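You operate a simulated robot arm through the tools that you are given. There is no shell and no other tool. Be economical: measure what you need, move in short steps, check, and stop when the job is done.

You are at the controls of a simulated robot arm. One attempt, no reset.

JOB
Tip the cold soup into the blue bowl, then wipe the large ring.
Fine: leave the green saucepan on the canister worktop; rub the spill off with the green sponge and put it back.

The check looks at the end state, three seconds after you hand in, the way a careful person would. Anything else that was tipped, shoved, dropped, spilled or broken makes it a failure.

ROBOT AND FRAMES
A 7-joint arm with a two-finger parallel gripper, fixed in place. Base frame: the origin is at the foot of the arm, x ahead of it, y to its left, z up; the work surface is at about z = 910. Readings come in mm, degrees, newtons and seconds.
With the tool pointing down near the work surface it reaches from about 240 to 680 mm from the base axis. Its first joint turns from -66.0 to 66.0 degrees. Payload 2.4 kg.
The tool frame sits at the grasp point between the pads (the TCP): z along the fingers, y along the line on which they close. The tips reach 30 mm beyond it. Largest opening 94 mm; finger width 28, thickness 10; the body of the gripper, 50 by 96 mm, starts 55 mm behind the TCP.
Orientation is that of the tool frame in the base frame, as a unit quaternion [x, y, z, w]. With the fingers straight down and closing along the base's y, the tool's x points along the base's -x, its y along +y and its z along -z.

CONTROLS
- The arm moves only by the tool arm_command. Its argument "steps" is one flat list of numbers, 7 for each row, row after row: the shift along the base's x, y, z in units of 25 mm (1.0 is 25 mm), then the turn, a rotation vector about the base's x, y, z in units of 8 degrees (1.0 is 8 degrees), then the closure, from 0 (fully open) to 1 (shut). In form: [tx, ty, tz, ax, ay, az, fingers, tx, ty, tz, ax, ay, az, fingers, ...]. A call has 1 to 12 rows; each row shifts and turns the commanded pose from where the row before left it. A call with a number of a shift or a turn outside -1 to 1 is refused whole. Each row takes 0.2 s and may step no farther than 50 mm and 8.6 degrees from the row before; otherwise, or with a gripper value out of range, the whole call is refused. A pose out of reach is approached as far as the arm can. The call stops where the force on the tool passes 90 N (or 10 N more than at its start, if that is more) or the arm is blocked; 0.2 s more then pass. Each finger travels about 153 mm/s and halts on what it meets, pressing with about 44 N; the grip force reading is that of the motor and also rises with nothing between the fingers. The clock runs only during rows and for 0.2 s after the last one: add rows that do not move to give the fingers time. It gives the time, the measured TCP pose, the force on the tool (base axes), the opening and the grip force at its end, in the units of the frame above (readings bear some noise).
- Cameras (640 x 400 px; columns grow to the right, rows downward): "scene" is fixed at [34.3, 477.9, 1433.6]; the picture's right is [-0.75, -0.66, 0.00], its down [-0.43, 0.50, -0.75] and it looks along [0.49, -0.57, -0.66] (base axes); focal length 214 px, centre (320, 200). "wrist" rides on the gripper at [76, 14, -102] in the tool frame; the picture's right is [-0.18, 0.98, 0.00], its down [-0.75, -0.14, -0.64] and it looks along [-0.63, -0.12, 0.77] (tool axes); focal length 243 px, centre (320, 200). There is no depth. A picture from a camera that has moved, and an enlarged one, comes with that camera's place and axes in the base frame and with its lens.
- snapshot(camera): a new picture of that camera. It takes no simulated time.
- enlarge(camera, box): a new picture of the part [left, top, right, bottom] of that camera's present view, enlarged. It takes no simulated time.
- hand_in(): hands the job in; it is judged then, once.

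Go step by step. Nothing tells you positions but the pictures and the camera data: compare them with the known pose of the tool, close in by small moves and look again before you grip or let go. The budget is 120 turns and 84 pictures, counting those below and the enlarged ones. Unless the task says otherwise, let go and move clear before handing in, and close with one line.

The tools are called after "Emit:" by a JSON object that holds its "name" and its "arguments". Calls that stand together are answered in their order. arm_command: Moves the arm, as the interface text tells. Its arguments: {"type":"object","properties":{"steps":{"type":"array","items":{"type":"number"}}},"required":["steps"]} The other tools are called the same way: snapshot (camera) takes a picture; enlarge (camera, box) takes an enlarged picture of a part of a camera's view; hand_in () hands the job in.

At the start:

```text
t: 0.0
tool_pos: [418.1, 113.7, 1222.7]
ee_rot: [0.0, 1.0, -0.001, 0.0]
force: [0.2, 0.1, 0.2]
width: 93.9
grasp_force: 0.1
```

scene: 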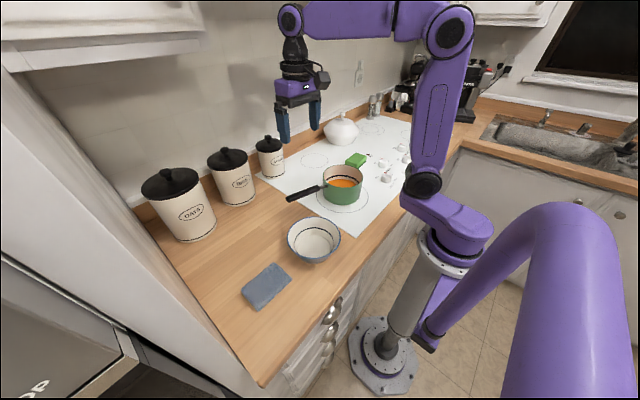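
wrist: 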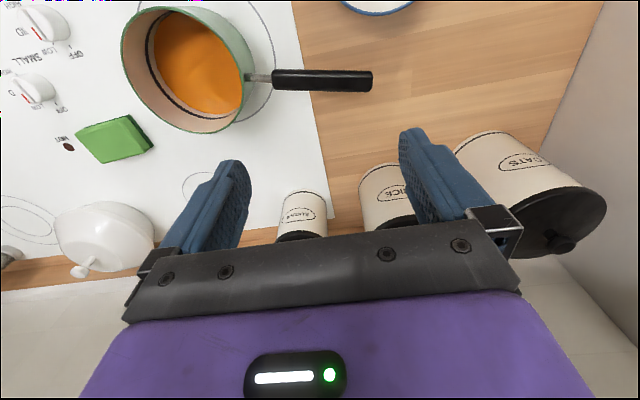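

I see the green pan with soup on the hob, its handle pointing to the left, the blue-rimmed bowl on the wood, and the green sponge behind the pan. I'll look closer before moving.

Emit:
{"name": "enlarge", "arguments": {"camera": "scene", "box": [240, 110, 440, 235]}}

Emit:
{"name": "enlarge", "arguments": {"camera": "scene", "box": [140, 180, 360, 318]}}

Emit:
{"name": "enlarge", "arguments": {"camera": "wrist", "box": [0, 0, 440, 275]}}

```text
3.20 times, centred on (340, 172) of scene
camera zoom: at [34.3, 477.9, 1433.6], right [-0.75, -0.66, 0.0], down [-0.43, 0.5, -0.75], along [0.49, -0.57, -0.66], focal length 686 px, centre (256, 288)
```

zoom: 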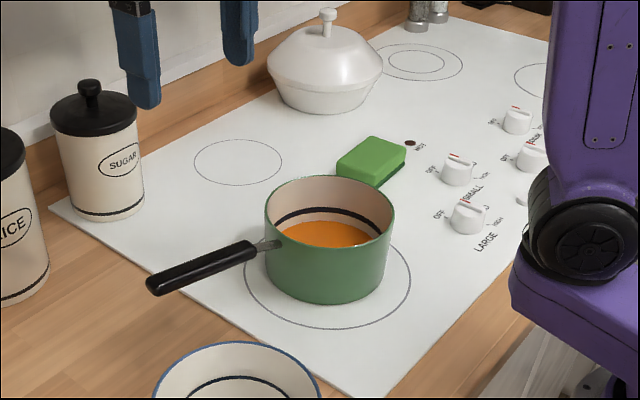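

```text
2.90 times, centred on (250, 249) of scene
camera zoom: at [34.3, 477.9, 1433.6], right [-0.75, -0.66, 0.0], down [-0.43, 0.5, -0.75], along [0.49, -0.57, -0.66], focal length 622 px, centre (523, 58)
```

zoom: 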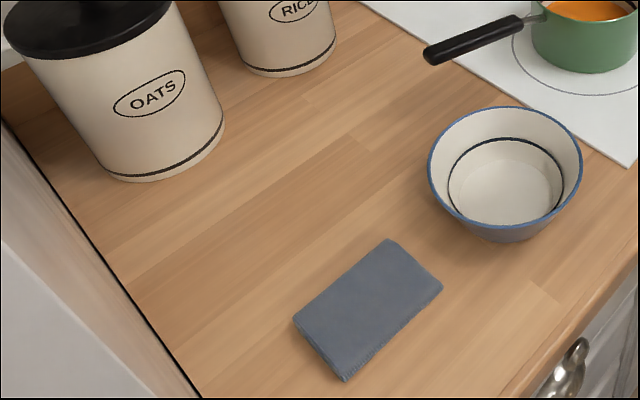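

```text
1.45 times, centred on (220, 138) of wrist
camera zoom: at [339.8, 128.6, 1326.2], right [0.18, 0.98, 0.0], down [0.75, -0.14, 0.64], along [0.63, -0.12, -0.77], focal length 353 px, centre (466, 291)
```

zoom: 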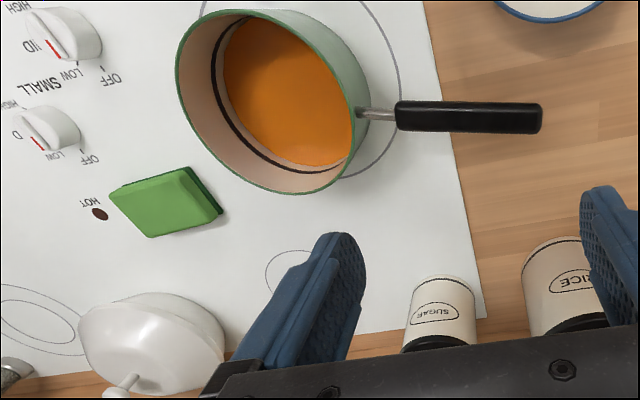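

The tool is already above the pan's handle, which runs about along +y from near (408,50,992) to (427,174,1008); the pan centre is near (377,-45). I turn the gripper so that it closes across the handle with the camera on the +y side.

Emit:
{"name": "arm_command", "arguments": {"steps": [0, 0, 0, 0, 0, -1, 0, 0, 0, 0, 0, 0, -1, 0, 0, 0, 0, 0, 0, -1, 0, 0, 0, 0, 0, 0, -1, 0, 0, 0, 0, 0, 0, -1, 0, 0, 0, 0, 0, 0, -1, 0, 0, 0, 0, 0, 0, -1, 0, 0, 0, 0, 0, 0, -1, 0, 0, 0, 0, 0, 0, -1, 0, 0, 0, 0, 0, 0, -1, 0, 0, 0, 0, 0, 0, -1, 0, 0, 0, 0, 0, 0, -1, 0]}}

Emit:
{"name": "snapshot", "arguments": {"camera": "wrist"}}

```text
t: 2.6
tool_pos: [416.7, 114.3, 1222.5]
ee_rot: [0.745, 0.668, 0.0, 0.0]
force: [0.2, 0.2, -0.2]
width: 93.9
grasp_force: 0.1
```

```text
78 pictures are left
camera wrist: at [438.6, 188.7, 1325.9], right [0.96, -0.29, 0.0], down [-0.22, -0.73, 0.64], along [-0.19, -0.61, -0.77], focal length 243 px, centre (320, 200)
```

wrist: 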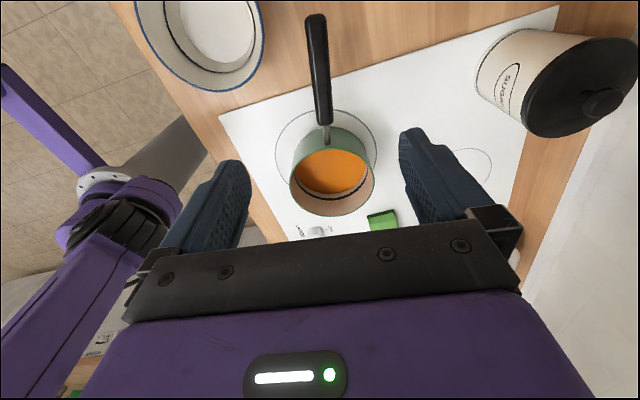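

The handle agrees in both views: about (404,54,992) to (429,176,1008). Before gripping I'll try the pouring pose in free air to learn whether the arm can reach it.

Emit:
{"name": "arm_command", "arguments": {"steps": [-0.2, 0.9, 0, 0, 0, 0.75, 0, -0.2, 0.9, 0, 0, -1, 0, 0, -0.2, 0.9, 0, 0, -1, 0, 0, -0.2, 0.9, 0, 0, -1, 0, 0, -0.2, 0.9, 0, 0, -1, 0, 0, -0.2, 0.9, 0, 0, -1, 0, 0, -0.2, 0.9, 0, 0, -1, 0, 0, -0.2, 0.9, 0, 0, -1, 0, 0, -0.2, 0.9, 0, 0, -1, 0, 0, 0, 0, 0, 0, -1, 0, 0, 0, 0, 0, 0, -1, 0, 0, 0, 0, 0, 0, -1, 0, 0]}}

Emit:
{"name": "arm_command", "arguments": {"steps": [0, 0, -1, 0, -1, 0, 0, 0, 0, -1, 0, -1, 0, 0, 0, 0, -1, 0, -1, 0, 0, 0, 0, 0, 0, -1, 0, 0, 0, 0, 0, 0, -1, 0, 0, 0, 0, 0, 0, -1, 0, 0]}}

Emit:
{"name": "snapshot", "arguments": {"camera": "scene"}}

```text
t: 5.2
tool_pos: [397.2, 234.7, 1426.1]
ee_rot: [0.509, 0.516, 0.487, 0.487]
force: [-0.3, -0.2, -0.9]
width: 93.9
grasp_force: 0.0
out of reach, approached as far as the arm can: row 8, 9, 10, 11, 12
```

```text
t: 6.6
tool_pos: [312.4, 190.5, 1486.6]
ee_rot: [0.425, 0.441, 0.551, 0.567]
force: [-0.4, -0.5, -0.3]
width: 93.8
grasp_force: 0.0
out of reach, approached as far as the arm can: row 1, 2, 3, 4, 5, 6
```

```text
77 pictures are left
```

scene: 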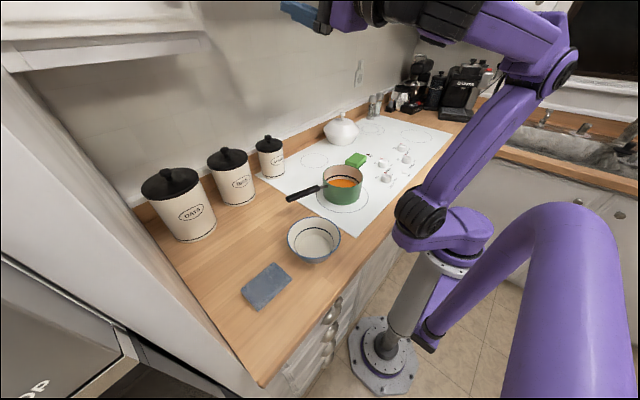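

Pointing the tool outward near the bowl isn't reachable, so a sideways pour in that direction is out. I'll go back to tool-down and try a tangential tilt (tool pointing along ±y).

Emit:
{"name": "arm_command", "arguments": {"steps": [0, 0, 0, 0, 1, 0, 0, 0, 0, 0, 0, 1, 0, 0, 0, 0, 0, 0, 1, 0, 0, 0, 0, 0, 0, 1, 0, 0, 0, 0, 0, 0, 1, 0, 0, 0, 0, 0, 0, 1, 0, 0, 0, 0, 0, 0, 1, 0, 0, 0, 0, 0, 0, 1, 0, 0, 0, 0, 0, 0, 1, 0, 0, 0, 0, 0, 0, 1, 0, 0, 0, 0, 0, 0, 1, 0, 0, 0, 0, 0, 0, 1, 0, 0]}}

```text
t: 9.2
tool_pos: [304.2, 183.8, 1479.5]
ee_rot: [0.666, 0.693, 0.192, 0.199]
force: [-19.4, 13.4, -12.5]
width: 81.0
grasp_force: 0.1
out of reach, approached as far as the arm can: row 10, 11, 12
```

There's a contact force and a pushed-in finger; I look before moving further.

Emit:
{"name": "snapshot", "arguments": {"camera": "scene"}}

Emit:
{"name": "snapshot", "arguments": {"camera": "wrist"}}

```text
76 pictures are left
```

scene: 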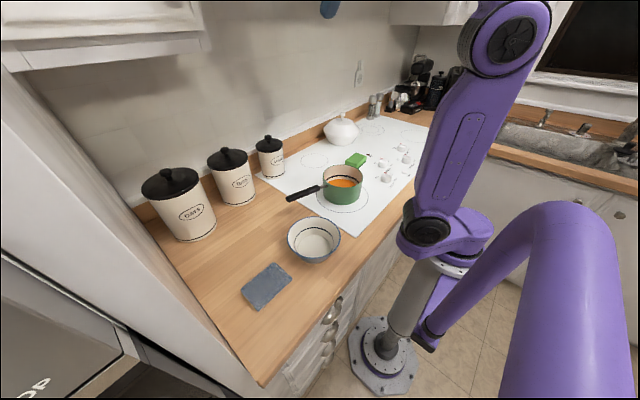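

```text
75 pictures are left
camera wrist: at [259.5, 260.0, 1572.5], right [0.84, -0.14, 0.53], down [-0.43, -0.76, 0.48], along [0.33, -0.63, -0.7], focal length 243 px, centre (320, 200)
```

wrist: 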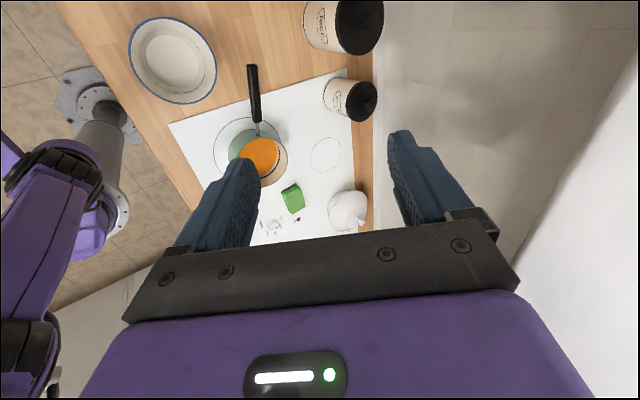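

The hand sits high and folded back near the arm itself. I move it forward and down with small steps, continuing toward tool-down.

Emit:
{"name": "arm_command", "arguments": {"steps": [1, 0, -1, 0, 0, 0, 0, 1, 0, -1, 0, 0, 0, 0, 1, 0, -1, 0, 0, 0, 0, 0, 0, -1, 0, 1, 0, 0, 0, 0, -1, 0, 1, 0, 0, 0, 0, -1, 0, 1, 0, 0, 0, 0, -1, 0, 1, 0, 0, 0, 0, -1, 0, 0, 0, 0]}}

```text
t: 10.9
tool_pos: [334.0, 187.6, 1356.2]
ee_rot: [0.672, 0.733, 0.095, 0.048]
force: [0.7, -0.5, 0.3]
width: 94.0
grasp_force: 0.0
stopped in row 8: the arm was blocked; the commanded pose is now the measured one
```

Free again. I correct the remaining tilt and go to a test start at about (445,240,1220) with the tool down.

Emit:
{"name": "arm_command", "arguments": {"steps": [0.74, 0.35, -0.91, -0.09, 0.24, 0, 0, 0.74, 0.35, -0.91, -0.09, 0.24, 0, 0, 0.74, 0.35, -0.91, -0.09, 0.24, 0, 0, 0.74, 0.35, -0.91, -0.09, 0.24, 0, 0, 0.74, 0.35, -0.91, -0.09, 0.24, 0, 0, 0.74, 0.35, -0.91, -0.09, 0.24, 0, 0]}}

```text
t: 12.3
tool_pos: [455.8, 235.8, 1217.9]
ee_rot: [0.679, 0.734, -0.004, -0.001]
force: [-0.8, -0.6, -0.2]
width: 93.8
grasp_force: 0.1
```

Now I try tilting about x (tool going toward +y, pan's front going down) while moving over to x≈330.

Emit:
{"name": "arm_command", "arguments": {"steps": [-0.42, 0, 0, 1, 0, 0, 0, -0.42, 0, 0, 1, 0, 0, 0, -0.42, 0, 0, 1, 0, 0, 0, -0.42, 0, 0, 1, 0, 0, 0, -0.42, 0, 0, 1, 0, 0, 0, -0.42, 0, 0, 1, 0, 0, 0, -0.42, 0, 0, 1, 0, 0, 0, -0.42, 0, 0, 1, 0, 0, 0, -0.42, 0, 0, 1, 0, 0, 0, -0.42, 0, 0, 1, 0, 0, 0, -0.42, 0, 0, 1, 0, 0, 0, -0.42, 0, 0, 1, 0, 0, 0]}}

```text
t: 14.9
tool_pos: [328.9, 238.3, 1219.1]
ee_rot: [0.452, 0.493, 0.544, -0.506]
force: [-0.3, 0.6, -0.3]
width: 94.2
grasp_force: 0.2
```

That tilt is fully reachable. I check a bit farther over and lower.

Emit:
{"name": "arm_command", "arguments": {"steps": [0, 0, -0.5, 1, 0, 0, 0, 0, 0, -0.5, 1, 0, 0, 0, 0, 0, -0.5, 1, 0, 0, 0, 0, 0, -0.5, 1, 0, 0, 0]}}

Emit:
{"name": "snapshot", "arguments": {"camera": "scene"}}

```text
t: 15.9
tool_pos: [345.5, 237.2, 1185.3]
ee_rot: [0.359, 0.394, 0.621, -0.575]
force: [-0.8, 0.4, -0.4]
width: 93.9
grasp_force: 0.1
out of reach, approached as far as the arm can: row 3, 4
```

```text
74 pictures are left
```

scene: 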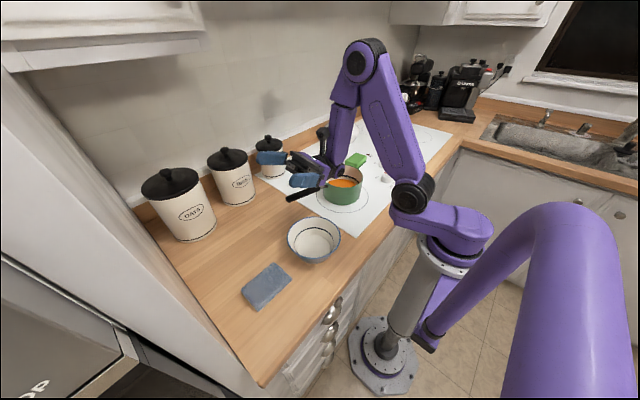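

Good: about 115° is reachable with the handle along +y, so I'll pour over the pan's front. I now return to tool-down and go above the handle near (409,80).

Emit:
{"name": "arm_command", "arguments": {"steps": [0.2, -0.4, 0.3, -1, 0, 0, 0, 0.2, -0.4, 0.3, -1, 0, 0, 0, 0.2, -0.4, 0.3, -1, 0, 0, 0, 0.2, -0.4, 0, -1, 0, 0, 0, 0.2, -0.4, 0, -1, 0, 0, 0, 0.2, -0.4, 0, -1, 0, 0, 0, 0.2, -0.4, 0, -1, 0, 0, 0, 0.2, -0.4, 0, -1, 0, 0, 0, 0.2, -0.4, 0, -1, 0, 0, 0, 0.2, -0.4, 0, -1, 0, 0, 0, 0.2, -0.4, 0, -1, 0, 0, 0, 0.2, -0.4, 0, -1, 0, 0, 0]}}

Emit:
{"name": "arm_command", "arguments": {"steps": [0, -0.4, 0, -1, 0, 0, 0, 0, -0.4, 0, -1, 0, 0, 0, 0, -0.3, 0, -0.45, 0, 0, 0, 0, -0.3, 0, 0, 0, -1, 0, 0, 0, 0, 0, 0, -1, 0]}}

```text
t: 18.5
tool_pos: [405.7, 115.6, 1206.7]
ee_rot: [0.668, 0.725, 0.122, -0.118]
force: [-0.9, -0.6, 0.0]
width: 94.1
grasp_force: 0.1
```

```text
t: 19.7
tool_pos: [404.9, 80.2, 1208.3]
ee_rot: [0.774, 0.633, -0.002, -0.004]
force: [0.0, -0.2, 0.3]
width: 93.9
grasp_force: 0.0
```

The tool is over the handle with the right yaw; I descend to z≈1083 and look.

Emit:
{"name": "arm_command", "arguments": {"steps": [0.05, 0, -1, 0, 0, 0, 0, 0.05, 0, -1, 0, 0, 0, 0, 0.05, 0, -1, 0, 0, 0, 0, 0, 0, -1, 0, 0, 0, 0, 0, 0, -1, 0, 0, 0, 0]}}

Emit:
{"name": "snapshot", "arguments": {"camera": "wrist"}}

Emit:
{"name": "enlarge", "arguments": {"camera": "scene", "box": [240, 110, 440, 235]}}

```text
t: 20.9
tool_pos: [408.2, 81.0, 1080.4]
ee_rot: [0.774, 0.633, -0.002, -0.005]
force: [0.0, -0.2, -0.4]
width: 94.0
grasp_force: 0.1
```

```text
73 pictures are left
camera wrist: at [438.6, 151.5, 1184.9], right [0.93, -0.38, -0.01], down [-0.28, -0.71, 0.64], along [-0.25, -0.59, -0.77], focal length 243 px, centre (320, 200)
```

wrist: 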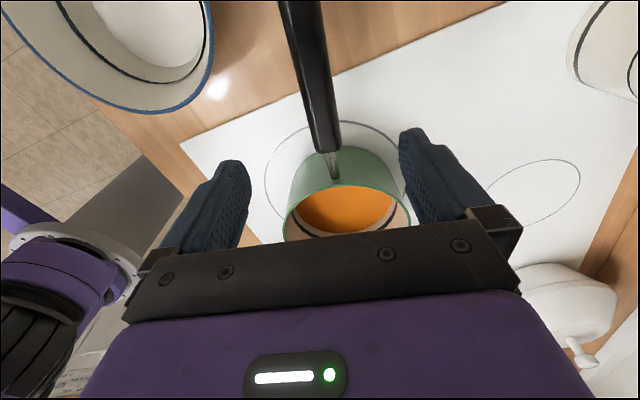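

```text
3.20 times, centred on (340, 172) of scene
camera zoom: at [34.3, 477.9, 1433.6], right [-0.75, -0.66, 0.0], down [-0.43, 0.5, -0.75], along [0.49, -0.57, -0.66], focal length 686 px, centre (256, 288)
```

zoom: 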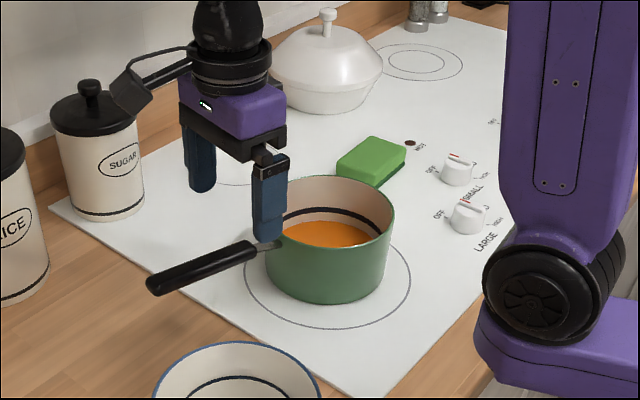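

The handle passes between the fingers at x≈410. I descend to the handle's height with the fingers open.

Emit:
{"name": "arm_command", "arguments": {"steps": [0.07, 0, -0.9, 0, 0, 0, 0, 0, 0, -0.9, 0, 0, 0, 0, 0, 0, -0.9, 0, 0, 0, 0, 0, 0, -0.75, 0, 0, 0, 0, 0, 0, 0, 0, 0, 0, 0]}}

Emit:
{"name": "snapshot", "arguments": {"camera": "wrist"}}

Emit:
{"name": "enlarge", "arguments": {"camera": "scene", "box": [260, 130, 380, 205]}}

```text
t: 22.1
tool_pos: [411.5, 82.3, 994.3]
ee_rot: [0.774, 0.634, 0.0, -0.003]
force: [0.0, -0.2, -0.7]
width: 94.1
grasp_force: 0.0
```

```text
71 pictures are left
camera wrist: at [440.4, 153.3, 1098.7], right [0.93, -0.37, -0.01], down [-0.28, -0.71, 0.64], along [-0.25, -0.59, -0.77], focal length 243 px, centre (320, 200)
```

wrist: 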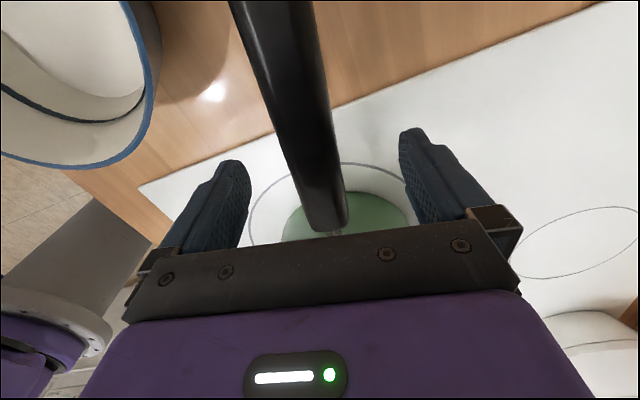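

```text
5.33 times, centred on (320, 168) of scene
camera zoom: at [34.3, 477.9, 1433.6], right [-0.75, -0.66, 0.0], down [-0.43, 0.5, -0.75], along [0.49, -0.57, -0.66], focal length 1144 px, centre (320, 373)
```

zoom: 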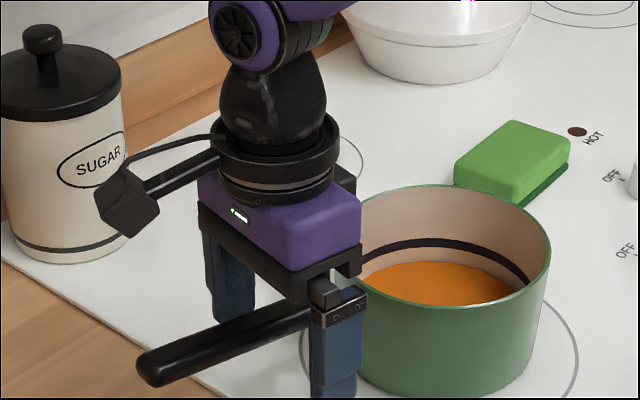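

The handle is well between the pads. I close on it.

Emit:
{"name": "arm_command", "arguments": {"steps": [0, 0, 0, 0, 0, 0, 0.5, 0, 0, 0, 0, 0, 0, 1, 0, 0, 0, 0, 0, 0, 1, 0, 0, 0, 0, 0, 0, 1, 0, 0, 0, 0, 0, 0, 1]}}

Emit:
{"name": "enlarge", "arguments": {"camera": "scene", "box": [260, 130, 380, 205]}}

```text
t: 23.3
tool_pos: [411.1, 82.0, 995.3]
ee_rot: [0.774, 0.633, -0.002, -0.004]
force: [1.1, -0.9, 0.1]
width: 28.3
grasp_force: 43.7
```

```text
5.33 times, centred on (320, 168) of scene
camera zoom: at [34.3, 477.9, 1433.6], right [-0.75, -0.66, 0.0], down [-0.43, 0.5, -0.75], along [0.49, -0.57, -0.66], focal length 1144 px, centre (320, 373)
```

zoom: 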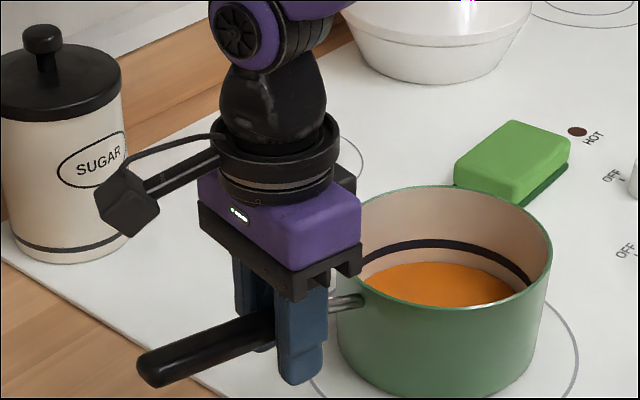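

It is gripped with 28 mm opening at 44 N. I lift slowly by ~20 mm and look for slipping.

Emit:
{"name": "arm_command", "arguments": {"steps": [0, 0, 0.2, 0, 0, 0, 1, 0, 0, 0.2, 0, 0, 0, 1, 0, 0, 0.2, 0, 0, 0, 1, 0, 0, 0.2, 0, 0, 0, 1, 0, 0, 0, 0, 0, 0, 1, 0, 0, 0, 0, 0, 0, 1]}}

Emit:
{"name": "enlarge", "arguments": {"camera": "scene", "box": [260, 120, 388, 200]}}

```text
t: 24.7
tool_pos: [410.1, 82.6, 1015.8]
ee_rot: [0.774, 0.633, -0.002, -0.003]
force: [0.4, -0.3, 0.1]
width: 23.6
grasp_force: 44.2
```

```text
5.00 times, centred on (324, 160) of scene
camera zoom: at [34.4, 477.9, 1433.6], right [-0.75, -0.66, 0.0], down [-0.43, 0.5, -0.75], along [0.49, -0.57, -0.66], focal length 1072 px, centre (300, 400)
```

zoom: 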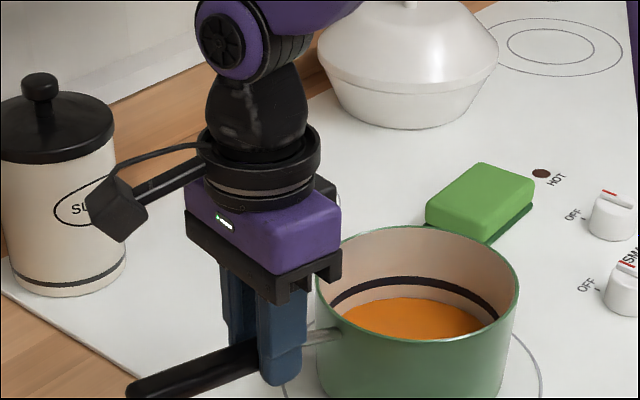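

The opening shrank and there's no weight on the tool, so the fingers slid up the handle. I look closely at the finger height on the handle.

Emit:
{"name": "enlarge", "arguments": {"camera": "scene", "box": [280, 160, 344, 200]}}

Emit:
{"name": "enlarge", "arguments": {"camera": "wrist", "box": [220, 50, 460, 250]}}

```text
10.00 times, centred on (312, 180) of scene
camera zoom: at [34.4, 477.9, 1433.6], right [-0.75, -0.66, 0.0], down [-0.43, 0.5, -0.75], along [0.49, -0.57, -0.66], focal length 2145 px, centre (400, 400)
```

zoom: 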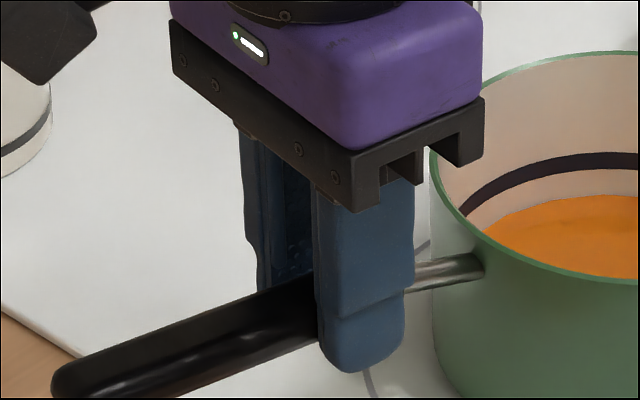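

```text
2.00 times, centred on (340, 150) of wrist
camera zoom: at [439.5, 152.9, 1119.1], right [0.93, -0.37, -0.01], down [-0.28, -0.71, 0.64], along [-0.25, -0.59, -0.77], focal length 485 px, centre (280, 300)
```

zoom: 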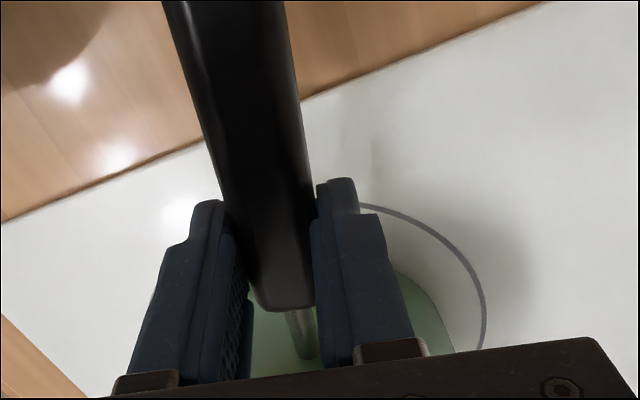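

The pan is still on the hob at the same place; the pads slid along the handle. I reopen, go lower, and regrip, then test the lift in tiny steps watching the force.

Emit:
{"name": "arm_command", "arguments": {"steps": [0, 0, 0, 0, 0, 0, 0.4, 0, 0, 0, 0, 0, 0, 0.4, 0, 0, -0.7, 0, 0, -0.3, 0.4, 0, 0, -0.6, 0, 0, 0, 0.4, 0, 0, 0, 0, 0, 0, 1, 0, 0, 0, 0, 0, 0, 1, 0, 0, 0, 0, 0, 0, 1, 0, 0, 0, 0, 0, 0, 1]}}

Emit:
{"name": "arm_command", "arguments": {"steps": [0, 0, 0.15, 0, 0, 0, 1]}}

Emit:
{"name": "arm_command", "arguments": {"steps": [0, 0, 0.15, 0, 0, 0, 1]}}

```text
t: 26.5
tool_pos: [410.1, 82.2, 984.2]
ee_rot: [0.787, 0.617, -0.002, -0.004]
force: [2.3, 0.8, 0.9]
width: 28.1
grasp_force: 44.0
```

```text
t: 26.9
tool_pos: [410.1, 82.1, 986.3]
ee_rot: [0.787, 0.617, -0.003, -0.004]
force: [-0.1, 0.5, -4.6]
width: 28.0
grasp_force: 44.4
```

```text
t: 27.3
tool_pos: [410.5, 81.0, 990.7]
ee_rot: [0.787, 0.617, -0.001, -0.004]
force: [0.0, 0.0, -6.1]
width: 28.2
grasp_force: 43.8
```

Now the tool carries some weight (−6 N) without width change. I continue the lift in small steps.

Emit:
{"name": "arm_command", "arguments": {"steps": [0, 0, 0.15, 0, 0, 0, 1, 0, 0, 0.15, 0, 0, 0, 1]}}

Emit:
{"name": "arm_command", "arguments": {"steps": [0, 0, 0.15, 0, 0, 0, 1, 0, 0, 0.15, 0, 0, 0, 1]}}

Emit:
{"name": "enlarge", "arguments": {"camera": "scene", "box": [260, 120, 388, 200]}}

```text
t: 27.9
tool_pos: [409.9, 81.4, 999.7]
ee_rot: [0.787, 0.617, -0.002, -0.004]
force: [0.3, -0.1, -5.0]
width: 28.2
grasp_force: 43.9
```

```text
t: 28.5
tool_pos: [409.9, 80.5, 1005.5]
ee_rot: [0.787, 0.617, -0.002, -0.004]
force: [-0.2, -0.5, -5.5]
width: 28.3
grasp_force: 44.4
```

```text
5.00 times, centred on (324, 160) of scene
camera zoom: at [34.4, 477.9, 1433.6], right [-0.75, -0.66, 0.0], down [-0.43, 0.5, -0.75], along [0.49, -0.57, -0.66], focal length 1072 px, centre (300, 400)
```

zoom: 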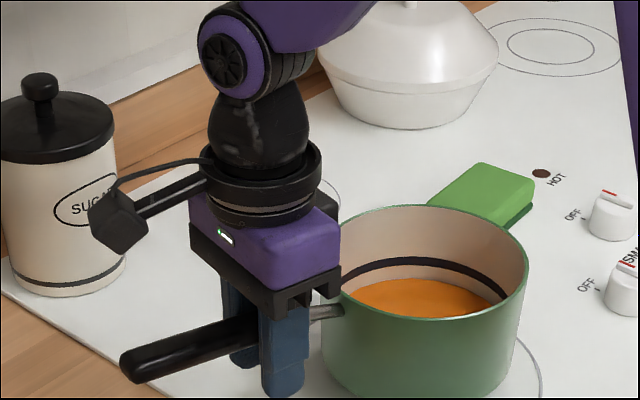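

The pan is truly lifted now (about 5.5 N) and stays level. I raise it gently to z≈1205, turning so the handle points straight along +y.

Emit:
{"name": "arm_command", "arguments": {"steps": [0, 0, 0.5, 0, 0, 0, 1, 0, 0, 0.7, 0, 0, 0.15, 1, 0, 0, 0.7, 0, 0, 0.2, 1, 0, 0, 0.7, 0, 0, 0.2, 1, 0, 0, 0.7, 0, 0, 0.2, 1, 0, 0, 0.7, 0, 0, 0.2, 1, 0, 0, 0.7, 0, 0, 0.2, 1, 0, 0, 0.7, 0, 0, 0.2, 1, 0, 0, 0.7, 0, 0, 0.2, 1, 0, 0, 0.7, 0, 0, 0.2, 1, 0, 0, 0.7, 0, 0, 0, 1, 0, 0, 0.5, 0, 0, 0, 1]}}

Emit:
{"name": "snapshot", "arguments": {"camera": "scene"}}

Emit:
{"name": "snapshot", "arguments": {"camera": "wrist"}}

```text
t: 31.1
tool_pos: [409.7, 81.7, 1206.3]
ee_rot: [0.706, 0.708, -0.002, -0.004]
force: [-0.5, -0.1, -5.1]
width: 27.9
grasp_force: 44.1
```

```text
64 pictures are left
```

scene: 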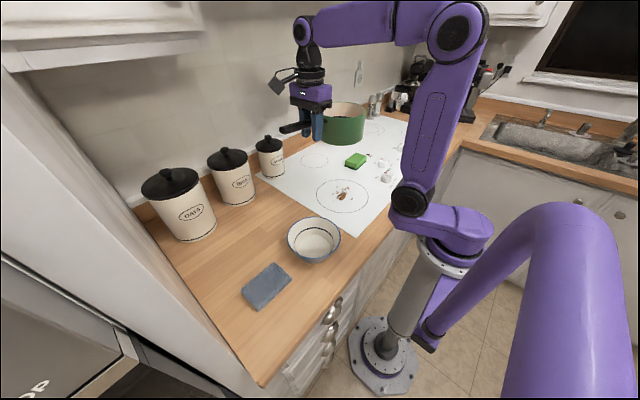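

```text
63 pictures are left
camera wrist: at [424.4, 157.1, 1309.4], right [0.98, -0.18, -0.01], down [-0.13, -0.76, 0.64], along [-0.12, -0.63, -0.77], focal length 243 px, centre (320, 200)
```

wrist: 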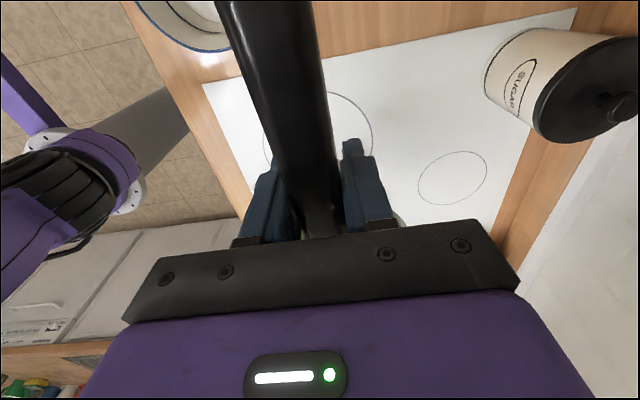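

The brown spill shows on the large ring. Now I carry the pan toward the bowl, tilting slightly only at the end.

Emit:
{"name": "arm_command", "arguments": {"steps": [-0.15, 0.3, 0, 0, 0, 0, 1, -0.3, 0.6, 0, 0, 0, 0, 1, -0.38, 0.8, 0, 0, 0, 0, 1, -0.38, 0.8, 0, 0, 0, 0, 1, -0.38, 0.8, 0, 0, 0, 0, 1, -0.38, 0.8, 0, 0, 0, 0, 1, -0.38, 0.8, 0, 0, 0, 0, 1, -0.38, 0.8, 0, 0, 0, 0, 1, -0.38, 0.8, 0, 0, 0, 0, 1, -0.38, 0.8, 0, 0, 0, 0, 1, -0.38, 0.8, 0, 0.3, 0, 0, 1, -0.38, 0.5, 0, 0.5, 0, 0, 1]}}

Emit:
{"name": "snapshot", "arguments": {"camera": "scene"}}

```text
t: 33.7
tool_pos: [303.2, 297.3, 1207.4]
ee_rot: [0.704, 0.708, 0.038, -0.042]
force: [-0.1, 0.1, -5.0]
width: 27.9
grasp_force: 44.4
```

```text
62 pictures are left
```

scene: 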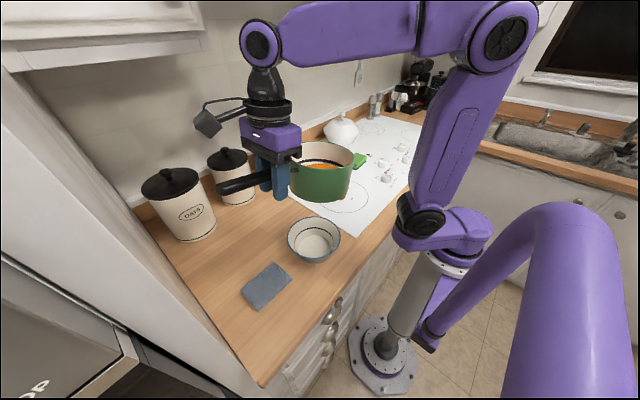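

All steady. I continue to x≈288, y≈375 with tilt ≈25°.

Emit:
{"name": "arm_command", "arguments": {"steps": [-0.1, 0.5, 0, 0.4, 0, 0, 1, -0.1, 0.6, 0, 0.4, 0, 0, 1, -0.1, 0.6, 0.05, 0.4, 0, 0, 1, -0.1, 0.6, 0.05, 0.4, 0, 0, 1, -0.1, 0.5, 0, 0.4, 0, 0, 1, -0.1, 0.3, 0, 0.3, 0, 0, 1, 0, 0, 0, 0, 0, 0, 1]}}

Emit:
{"name": "snapshot", "arguments": {"camera": "scene"}}

Emit:
{"name": "enlarge", "arguments": {"camera": "scene", "box": [200, 110, 408, 270]}}

```text
t: 35.3
tool_pos: [289.5, 374.5, 1208.9]
ee_rot: [0.688, 0.693, 0.15, -0.155]
force: [0.1, -0.3, -5.3]
width: 28.2
grasp_force: 43.7
```

```text
61 pictures are left
```

scene: 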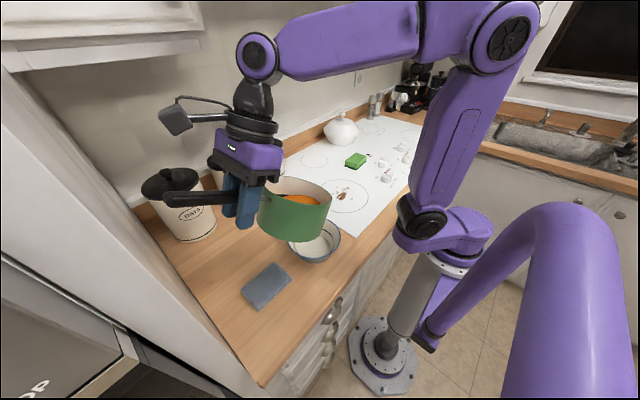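

```text
2.50 times, centred on (304, 190) of scene
camera zoom: at [34.3, 477.9, 1433.6], right [-0.75, -0.66, 0.0], down [-0.43, 0.5, -0.75], along [0.49, -0.57, -0.66], focal length 536 px, centre (360, 225)
```

zoom: 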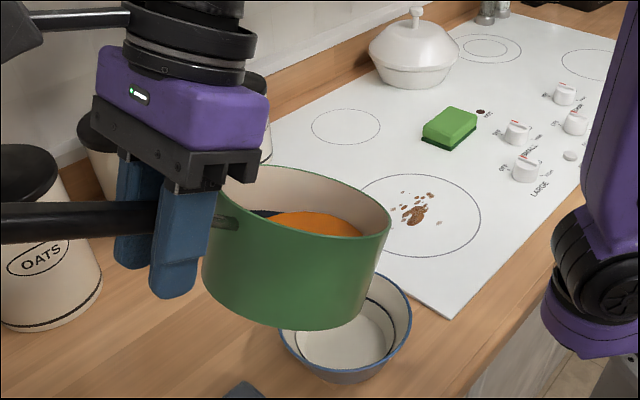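

The lip is over the bowl (x≈289, y≈190). I tilt slowly about the lip to ~41° and look.

Emit:
{"name": "arm_command", "arguments": {"steps": [0, -0.07, 0, 0.5, 0, 0, 1, 0, -0.07, 0, 0.5, 0, 0, 1, 0, -0.3, 0, 0.5, 0, 0, 1, 0, -0.33, 0, 0.5, 0, 0, 1, 0, 0, 0, 0, 0, 0, 1]}}

Emit:
{"name": "enlarge", "arguments": {"camera": "scene", "box": [200, 110, 408, 270]}}

```text
t: 36.5
tool_pos: [288.3, 353.4, 1207.6]
ee_rot: [0.66, 0.665, 0.244, -0.25]
force: [0.5, -0.8, -4.2]
width: 28.1
grasp_force: 44.4
```

```text
2.50 times, centred on (304, 190) of scene
camera zoom: at [34.3, 477.9, 1433.6], right [-0.75, -0.66, 0.0], down [-0.43, 0.5, -0.75], along [0.49, -0.57, -0.66], focal length 536 px, centre (360, 225)
```

zoom: 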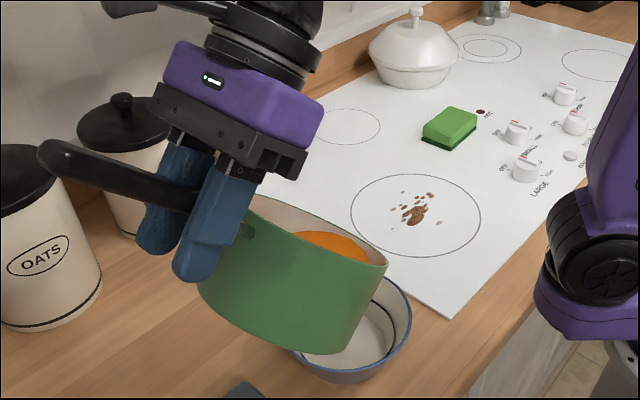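

No flow yet and no slip. I continue to ~57°.

Emit:
{"name": "arm_command", "arguments": {"steps": [0, -0.37, 0.05, 0.5, 0, 0, 1, 0, -0.4, 0.05, 0.5, 0, 0, 1, 0, 0, 0, 0, 0, 0, 1]}}

Emit:
{"name": "enlarge", "arguments": {"camera": "scene", "box": [200, 110, 408, 270]}}

Emit:
{"name": "arm_command", "arguments": {"steps": [0, -0.42, 0, 0.5, 0, 0, 1, 0, -0.45, 0, 0.5, 0, 0, 1, 0, 0, 0, 0, 0, 0, 1]}}

Emit:
{"name": "enlarge", "arguments": {"camera": "scene", "box": [200, 110, 408, 270]}}

```text
t: 37.3
tool_pos: [289.2, 334.6, 1211.1]
ee_rot: [0.641, 0.645, 0.292, -0.296]
force: [0.5, 0.0, -4.5]
width: 28.2
grasp_force: 44.7
```

```text
2.50 times, centred on (304, 190) of scene
camera zoom: at [34.3, 477.9, 1433.6], right [-0.75, -0.66, 0.0], down [-0.43, 0.5, -0.75], along [0.49, -0.57, -0.66], focal length 536 px, centre (360, 225)
```

zoom: 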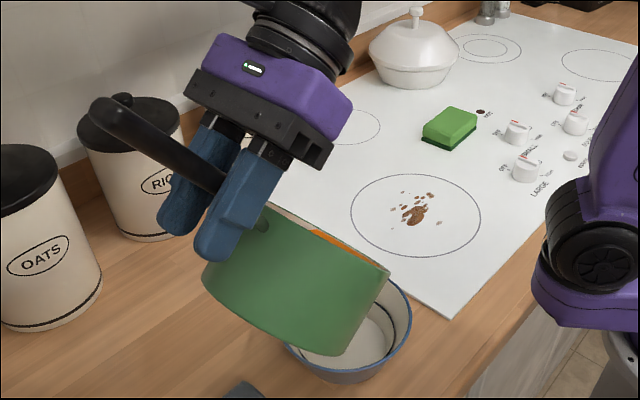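

```text
t: 38.1
tool_pos: [288.9, 313.3, 1211.5]
ee_rot: [0.618, 0.625, 0.335, -0.339]
force: [0.6, 0.2, -5.9]
width: 28.2
grasp_force: 43.7
```

```text
2.50 times, centred on (304, 190) of scene
camera zoom: at [34.3, 477.9, 1433.6], right [-0.75, -0.66, 0.0], down [-0.43, 0.5, -0.75], along [0.49, -0.57, -0.66], focal length 536 px, centre (360, 225)
```

zoom: 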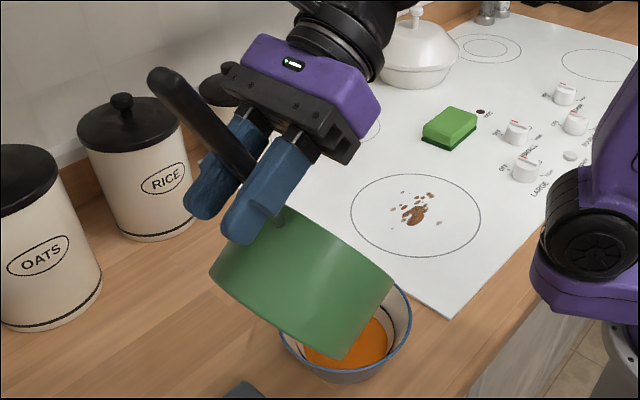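

Soup is landing in the bowl. I keep tilting about the lip to ~105° to empty the pan.

Emit:
{"name": "arm_command", "arguments": {"steps": [0, -0.47, 0.1, 0.5, 0, 0, 1, 0, -0.49, 0.1, 0.5, 0, 0, 1, 0, -0.51, 0.1, 0.5, 0, 0, 1, 0, -0.52, 0, 0.5, 0, 0, 1, 0, -0.54, 0, 0.5, 0, 0, 1, 0, -0.55, 0, 0.5, 0, 0, 1, 0, -0.55, 0, 0.5, 0, 0, 1, 0, -0.56, 0, 0.5, 0, 0, 1, 0, -0.5, 0, 0.5, 0, 0, 1, 0, -0.5, 0, 0.5, 0, 0, 1, 0, -0.45, 0, 0.5, 0, 0, 1, 0, -0.4, 0, 0.5, 0, 0, 1]}}

Emit:
{"name": "enlarge", "arguments": {"camera": "scene", "box": [200, 110, 408, 270]}}

Emit:
{"name": "snapshot", "arguments": {"camera": "wrist"}}

```text
t: 40.7
tool_pos: [290.5, 166.6, 1217.7]
ee_rot: [-0.426, -0.434, -0.56, 0.562]
force: [0.1, 0.4, -3.1]
width: 28.2
grasp_force: 44.5
out of reach, approached as far as the arm can: row 6
```

```text
2.50 times, centred on (304, 190) of scene
camera zoom: at [34.3, 477.9, 1433.6], right [-0.75, -0.66, 0.0], down [-0.43, 0.5, -0.75], along [0.49, -0.57, -0.66], focal length 536 px, centre (360, 225)
```

zoom: 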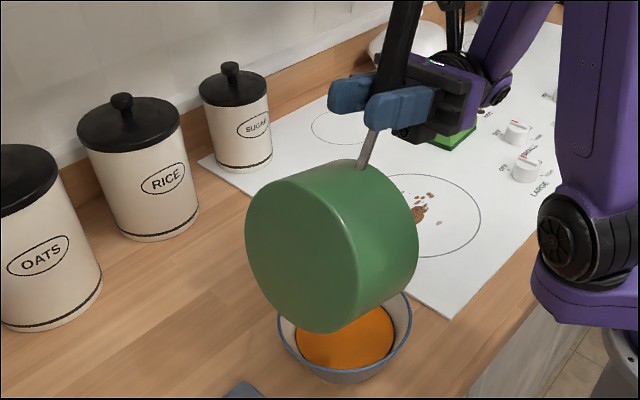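

```text
55 pictures are left
camera wrist: at [305.4, 48.5, 1265.8], right [0.98, 0.05, -0.17], down [-0.13, -0.43, -0.89], along [-0.12, 0.9, -0.41], focal length 243 px, centre (320, 200)
```

wrist: 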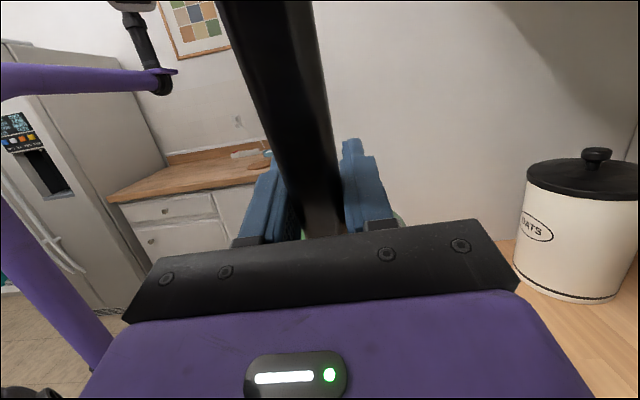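

The bowl is filled and the pan weighs less (3 N). I hold a moment with slightly more tilt so it drains.

Emit:
{"name": "arm_command", "arguments": {"steps": [0, 0, 0, 0.5, 0, 0, 1, 0, 0, 0, 0, 0, 0, 1, 0, 0, 0, 0, 0, 0, 1, 0, 0, 0, 0, 0, 0, 1, 0, 0, 0, 0, 0, 0, 1, 0, 0, 0, 0, 0, 0, 1]}}

Emit:
{"name": "enlarge", "arguments": {"camera": "scene", "box": [200, 110, 408, 270]}}

```text
t: 42.1
tool_pos: [302.5, 174.5, 1207.2]
ee_rot: [-0.41, -0.416, -0.574, 0.575]
force: [-0.3, -0.2, -3.6]
width: 28.0
grasp_force: 44.2
out of reach, approached as far as the arm can: row 1
```

```text
2.50 times, centred on (304, 190) of scene
camera zoom: at [34.3, 477.9, 1433.6], right [-0.75, -0.66, 0.0], down [-0.43, 0.5, -0.75], along [0.49, -0.57, -0.66], focal length 536 px, centre (360, 225)
```

zoom: 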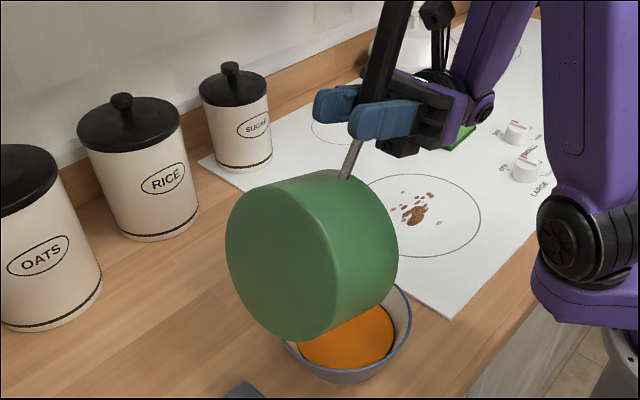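

All soup looks to be in the bowl. I tilt the pan back over the bowl, then carry it off toward +x.

Emit:
{"name": "arm_command", "arguments": {"steps": [-0.2, 0.6, 0.2, -0.5, 0, 0, 1, -0.2, 0.8, 0.2, -0.8, 0, 0, 1, 0, 0.9, 0.3, -1, 0, 0, 1, 0, 0.95, 0.3, -1, 0, 0, 1, 0, 0.95, 0.3, -1, 0, 0, 1, 0, 0.95, 0.2, -1, 0, 0, 1, 0, 0.9, 0, -1, 0, 0, 1, 0, 0.6, 0, -1, 0, 0, 1, 0, 0.4, 0, -1, 0, 0, 1, 0.4, 0, 0, -1, 0, 0, 1, 0.6, 0, 0, -1, 0, 0, 1, 0.6, 0, 0, -1, 0, 0, 1]}}

Emit:
{"name": "snapshot", "arguments": {"camera": "scene"}}

```text
t: 44.7
tool_pos: [331.2, 350.2, 1244.3]
ee_rot: [0.696, 0.7, 0.11, -0.117]
force: [0.2, 0.0, -3.8]
width: 28.1
grasp_force: 44.2
```

```text
53 pictures are left
```

scene: 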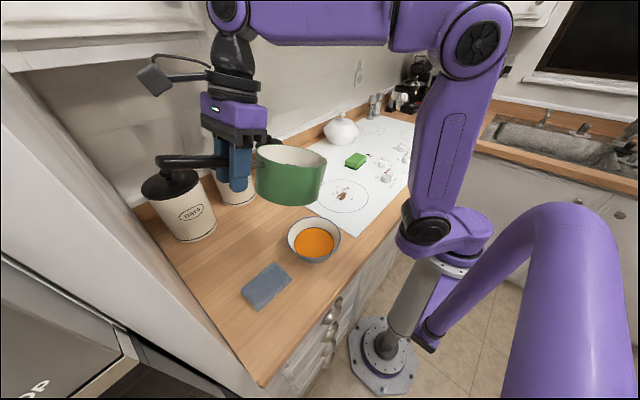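

The bowl holds the soup. Now I level the pan and bring it over the worktop spot near (465,195), then look from closer.

Emit:
{"name": "arm_command", "arguments": {"steps": [0.77, -0.15, 0, -0.5, 0, 0, 1, 0.77, -0.15, 0, -0.5, 0, 0, 1, 0.77, -0.15, 0, -0.5, 0, 0, 1, 0.77, -0.15, 0, -0.5, 0, 0, 1, 0.77, -0.15, 0, -0.3, 0, 0, 1, 0.77, -0.15, 0, 0, 0, 0, 1, 0.77, -0.1, 0, 0, 0, 0, 1, 0, 0, -1, 0, 0, 0, 1, 0, 0, -1, 0, 0, 0, 1, 0, 0, -1, 0, 0, 0, 1, 0, 0, -1, 0, 0, 0, 1, 0, 0, -1, 0, 0, 0, 1]}}

Emit:
{"name": "snapshot", "arguments": {"camera": "scene"}}

Emit:
{"name": "snapshot", "arguments": {"camera": "wrist"}}

```text
t: 47.3
tool_pos: [467.8, 323.2, 1118.6]
ee_rot: [0.706, 0.708, -0.003, -0.003]
force: [-0.1, -0.2, -3.5]
width: 28.2
grasp_force: 44.1
```

```text
52 pictures are left
```

scene: 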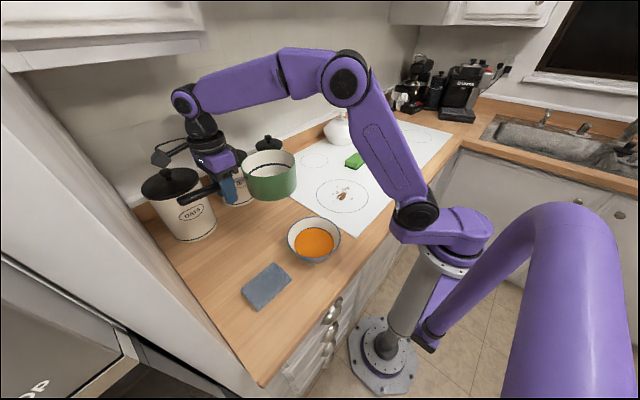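

```text
51 pictures are left
camera wrist: at [482.5, 399.4, 1220.7], right [0.98, -0.18, -0.01], down [-0.13, -0.76, 0.64], along [-0.12, -0.63, -0.77], focal length 243 px, centre (320, 200)
```

wrist: 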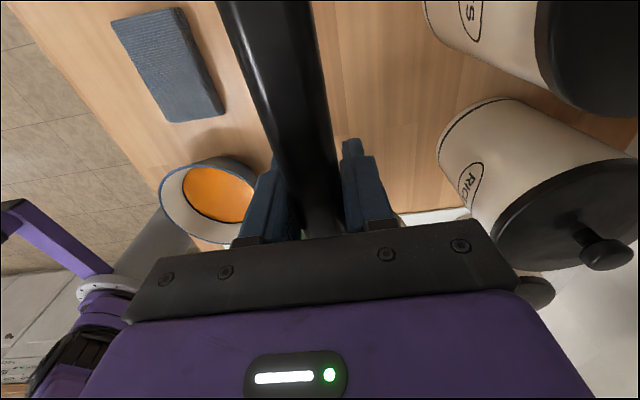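

There's clearance around. I descend to just above the worktop.

Emit:
{"name": "arm_command", "arguments": {"steps": [0, 0, -1, 0, 0, 0, 1, 0, 0, -1, 0, 0, 0, 1, 0, 0, -1, 0, 0, 0, 1, 0, 0, -1, 0, 0, 0, 1, 0, 0, -0.6, 0, 0, 0, 1, 0, 0, -0.2, 0, 0, 0, 1]}}

Emit:
{"name": "enlarge", "arguments": {"camera": "scene", "box": [160, 130, 368, 260]}}

```text
t: 48.7
tool_pos: [464.8, 325.3, 1000.8]
ee_rot: [0.706, 0.708, -0.002, -0.004]
force: [-0.4, 0.5, -3.4]
width: 28.1
grasp_force: 44.5
```

```text
3.08 times, centred on (264, 195) of scene
camera zoom: at [34.3, 477.9, 1433.6], right [-0.75, -0.66, 0.0], down [-0.43, 0.5, -0.75], along [0.49, -0.57, -0.66], focal length 660 px, centre (492, 215)
```

zoom: 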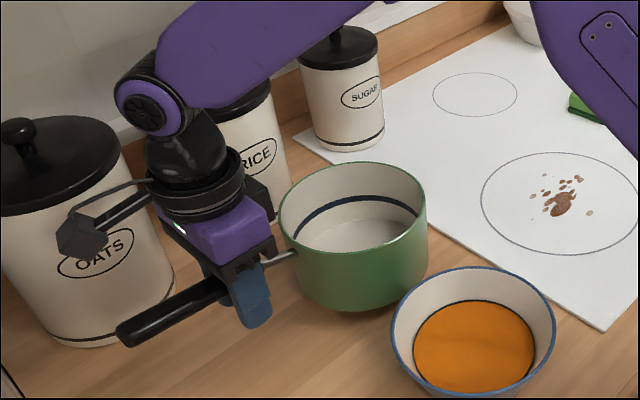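

The pan is empty and clear of the bowl. I lower in small steps until it rests.

Emit:
{"name": "arm_command", "arguments": {"steps": [0, 0, -0.2, 0, 0, 0, 1, 0, 0, -0.2, 0, 0, 0, 1]}}

Emit:
{"name": "arm_command", "arguments": {"steps": [0, 0, -0.15, 0, 0, 0, 1]}}

Emit:
{"name": "arm_command", "arguments": {"steps": [0, 0, -0.12, 0, 0, 0, 1]}}

```text
t: 49.3
tool_pos: [465.7, 325.3, 990.5]
ee_rot: [0.705, 0.709, -0.002, -0.003]
force: [-0.7, 0.1, -3.0]
width: 28.4
grasp_force: 43.8
```

```text
t: 49.7
tool_pos: [466.5, 324.9, 986.3]
ee_rot: [0.706, 0.708, -0.002, -0.004]
force: [-0.6, -0.3, -2.9]
width: 27.9
grasp_force: 44.5
```

```text
t: 50.1
tool_pos: [465.7, 324.5, 982.5]
ee_rot: [0.705, 0.709, -0.002, -0.003]
force: [0.0, 0.4, -3.9]
width: 28.3
grasp_force: 43.5
```

Emit:
{"name": "arm_command", "arguments": {"steps": [0, 0, -0.1, 0, 0, 0, 1]}}

Emit:
{"name": "arm_command", "arguments": {"steps": [0, 0, -0.1, 0, 0, 0, 1]}}

Emit:
{"name": "enlarge", "arguments": {"camera": "scene", "box": [190, 150, 318, 230]}}

```text
t: 50.5
tool_pos: [466.3, 325.0, 979.5]
ee_rot: [0.706, 0.708, -0.002, -0.004]
force: [-0.7, 0.2, -4.1]
width: 28.5
grasp_force: 43.7
```

```text
t: 50.9
tool_pos: [464.6, 325.1, 977.3]
ee_rot: [0.705, 0.71, -0.002, -0.004]
force: [-2.2, 2.2, 10.0]
width: 28.3
grasp_force: 44.4
```

```text
5.00 times, centred on (254, 190) of scene
camera zoom: at [34.1, 477.9, 1433.6], right [-0.75, -0.66, 0.0], down [-0.43, 0.5, -0.75], along [0.49, -0.57, -0.66], focal length 1072 px, centre (650, 250)
```

zoom: 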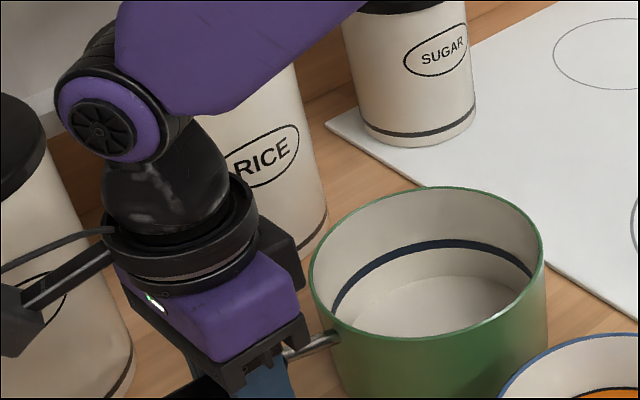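

It's resting on the worktop (+10 N). I open moderately and raise straight up.

Emit:
{"name": "arm_command", "arguments": {"steps": [0, 0, 0, 0, 0, 0, 0.5, 0, 0, 0, 0, 0, 0, 0.3, 0, 0, 0, 0, 0, 0, 0.3, 0, 0, 0.4, 0, 0, 0, 0.3, 0, 0, 0.8, 0, 0, 0, 0.3, 0, 0, 1, 0, 0, 0, 0.3, 0, 0, 1, 0, 0, 0, 0.3, 0, 0, 1, 0, 0, 0, 0.3, 0, 0, 1, 0, 0, 0, 0.3, 0, 0, 1, 0, 0, 0, 0.3, 0, 0, 1, 0, 0, 0, 0.3, 0, 0, 1, 0, 0, 0, 0.3]}}

Emit:
{"name": "snapshot", "arguments": {"camera": "scene"}}

Emit:
{"name": "snapshot", "arguments": {"camera": "wrist"}}

```text
t: 53.5
tool_pos: [466.6, 323.9, 1183.1]
ee_rot: [0.706, 0.708, -0.002, -0.003]
force: [-0.5, -1.2, 1.2]
width: 65.8
grasp_force: 0.1
```

```text
48 pictures are left
```

scene: 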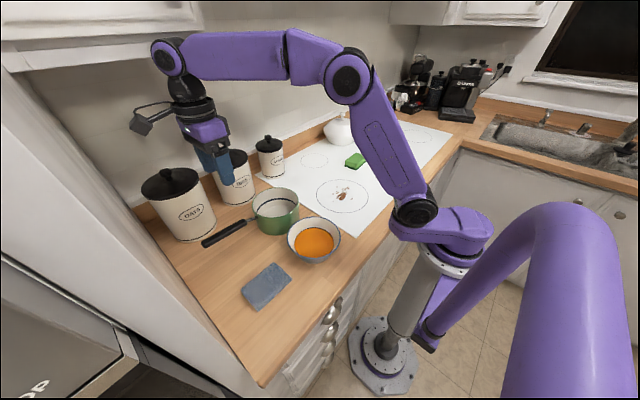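

```text
47 pictures are left
camera wrist: at [481.2, 400.3, 1285.6], right [0.98, -0.18, -0.01], down [-0.13, -0.76, 0.64], along [-0.12, -0.63, -0.77], focal length 243 px, centre (320, 200)
```

wrist: 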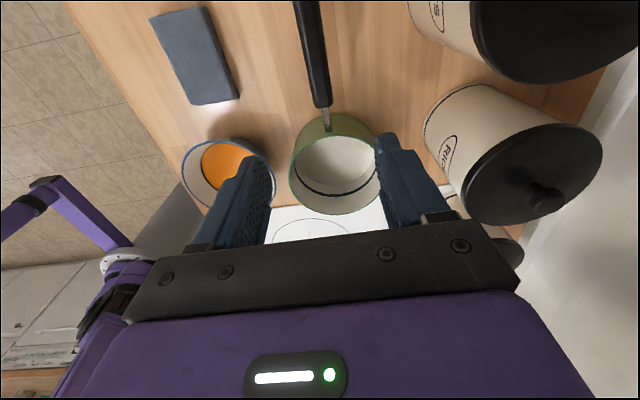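

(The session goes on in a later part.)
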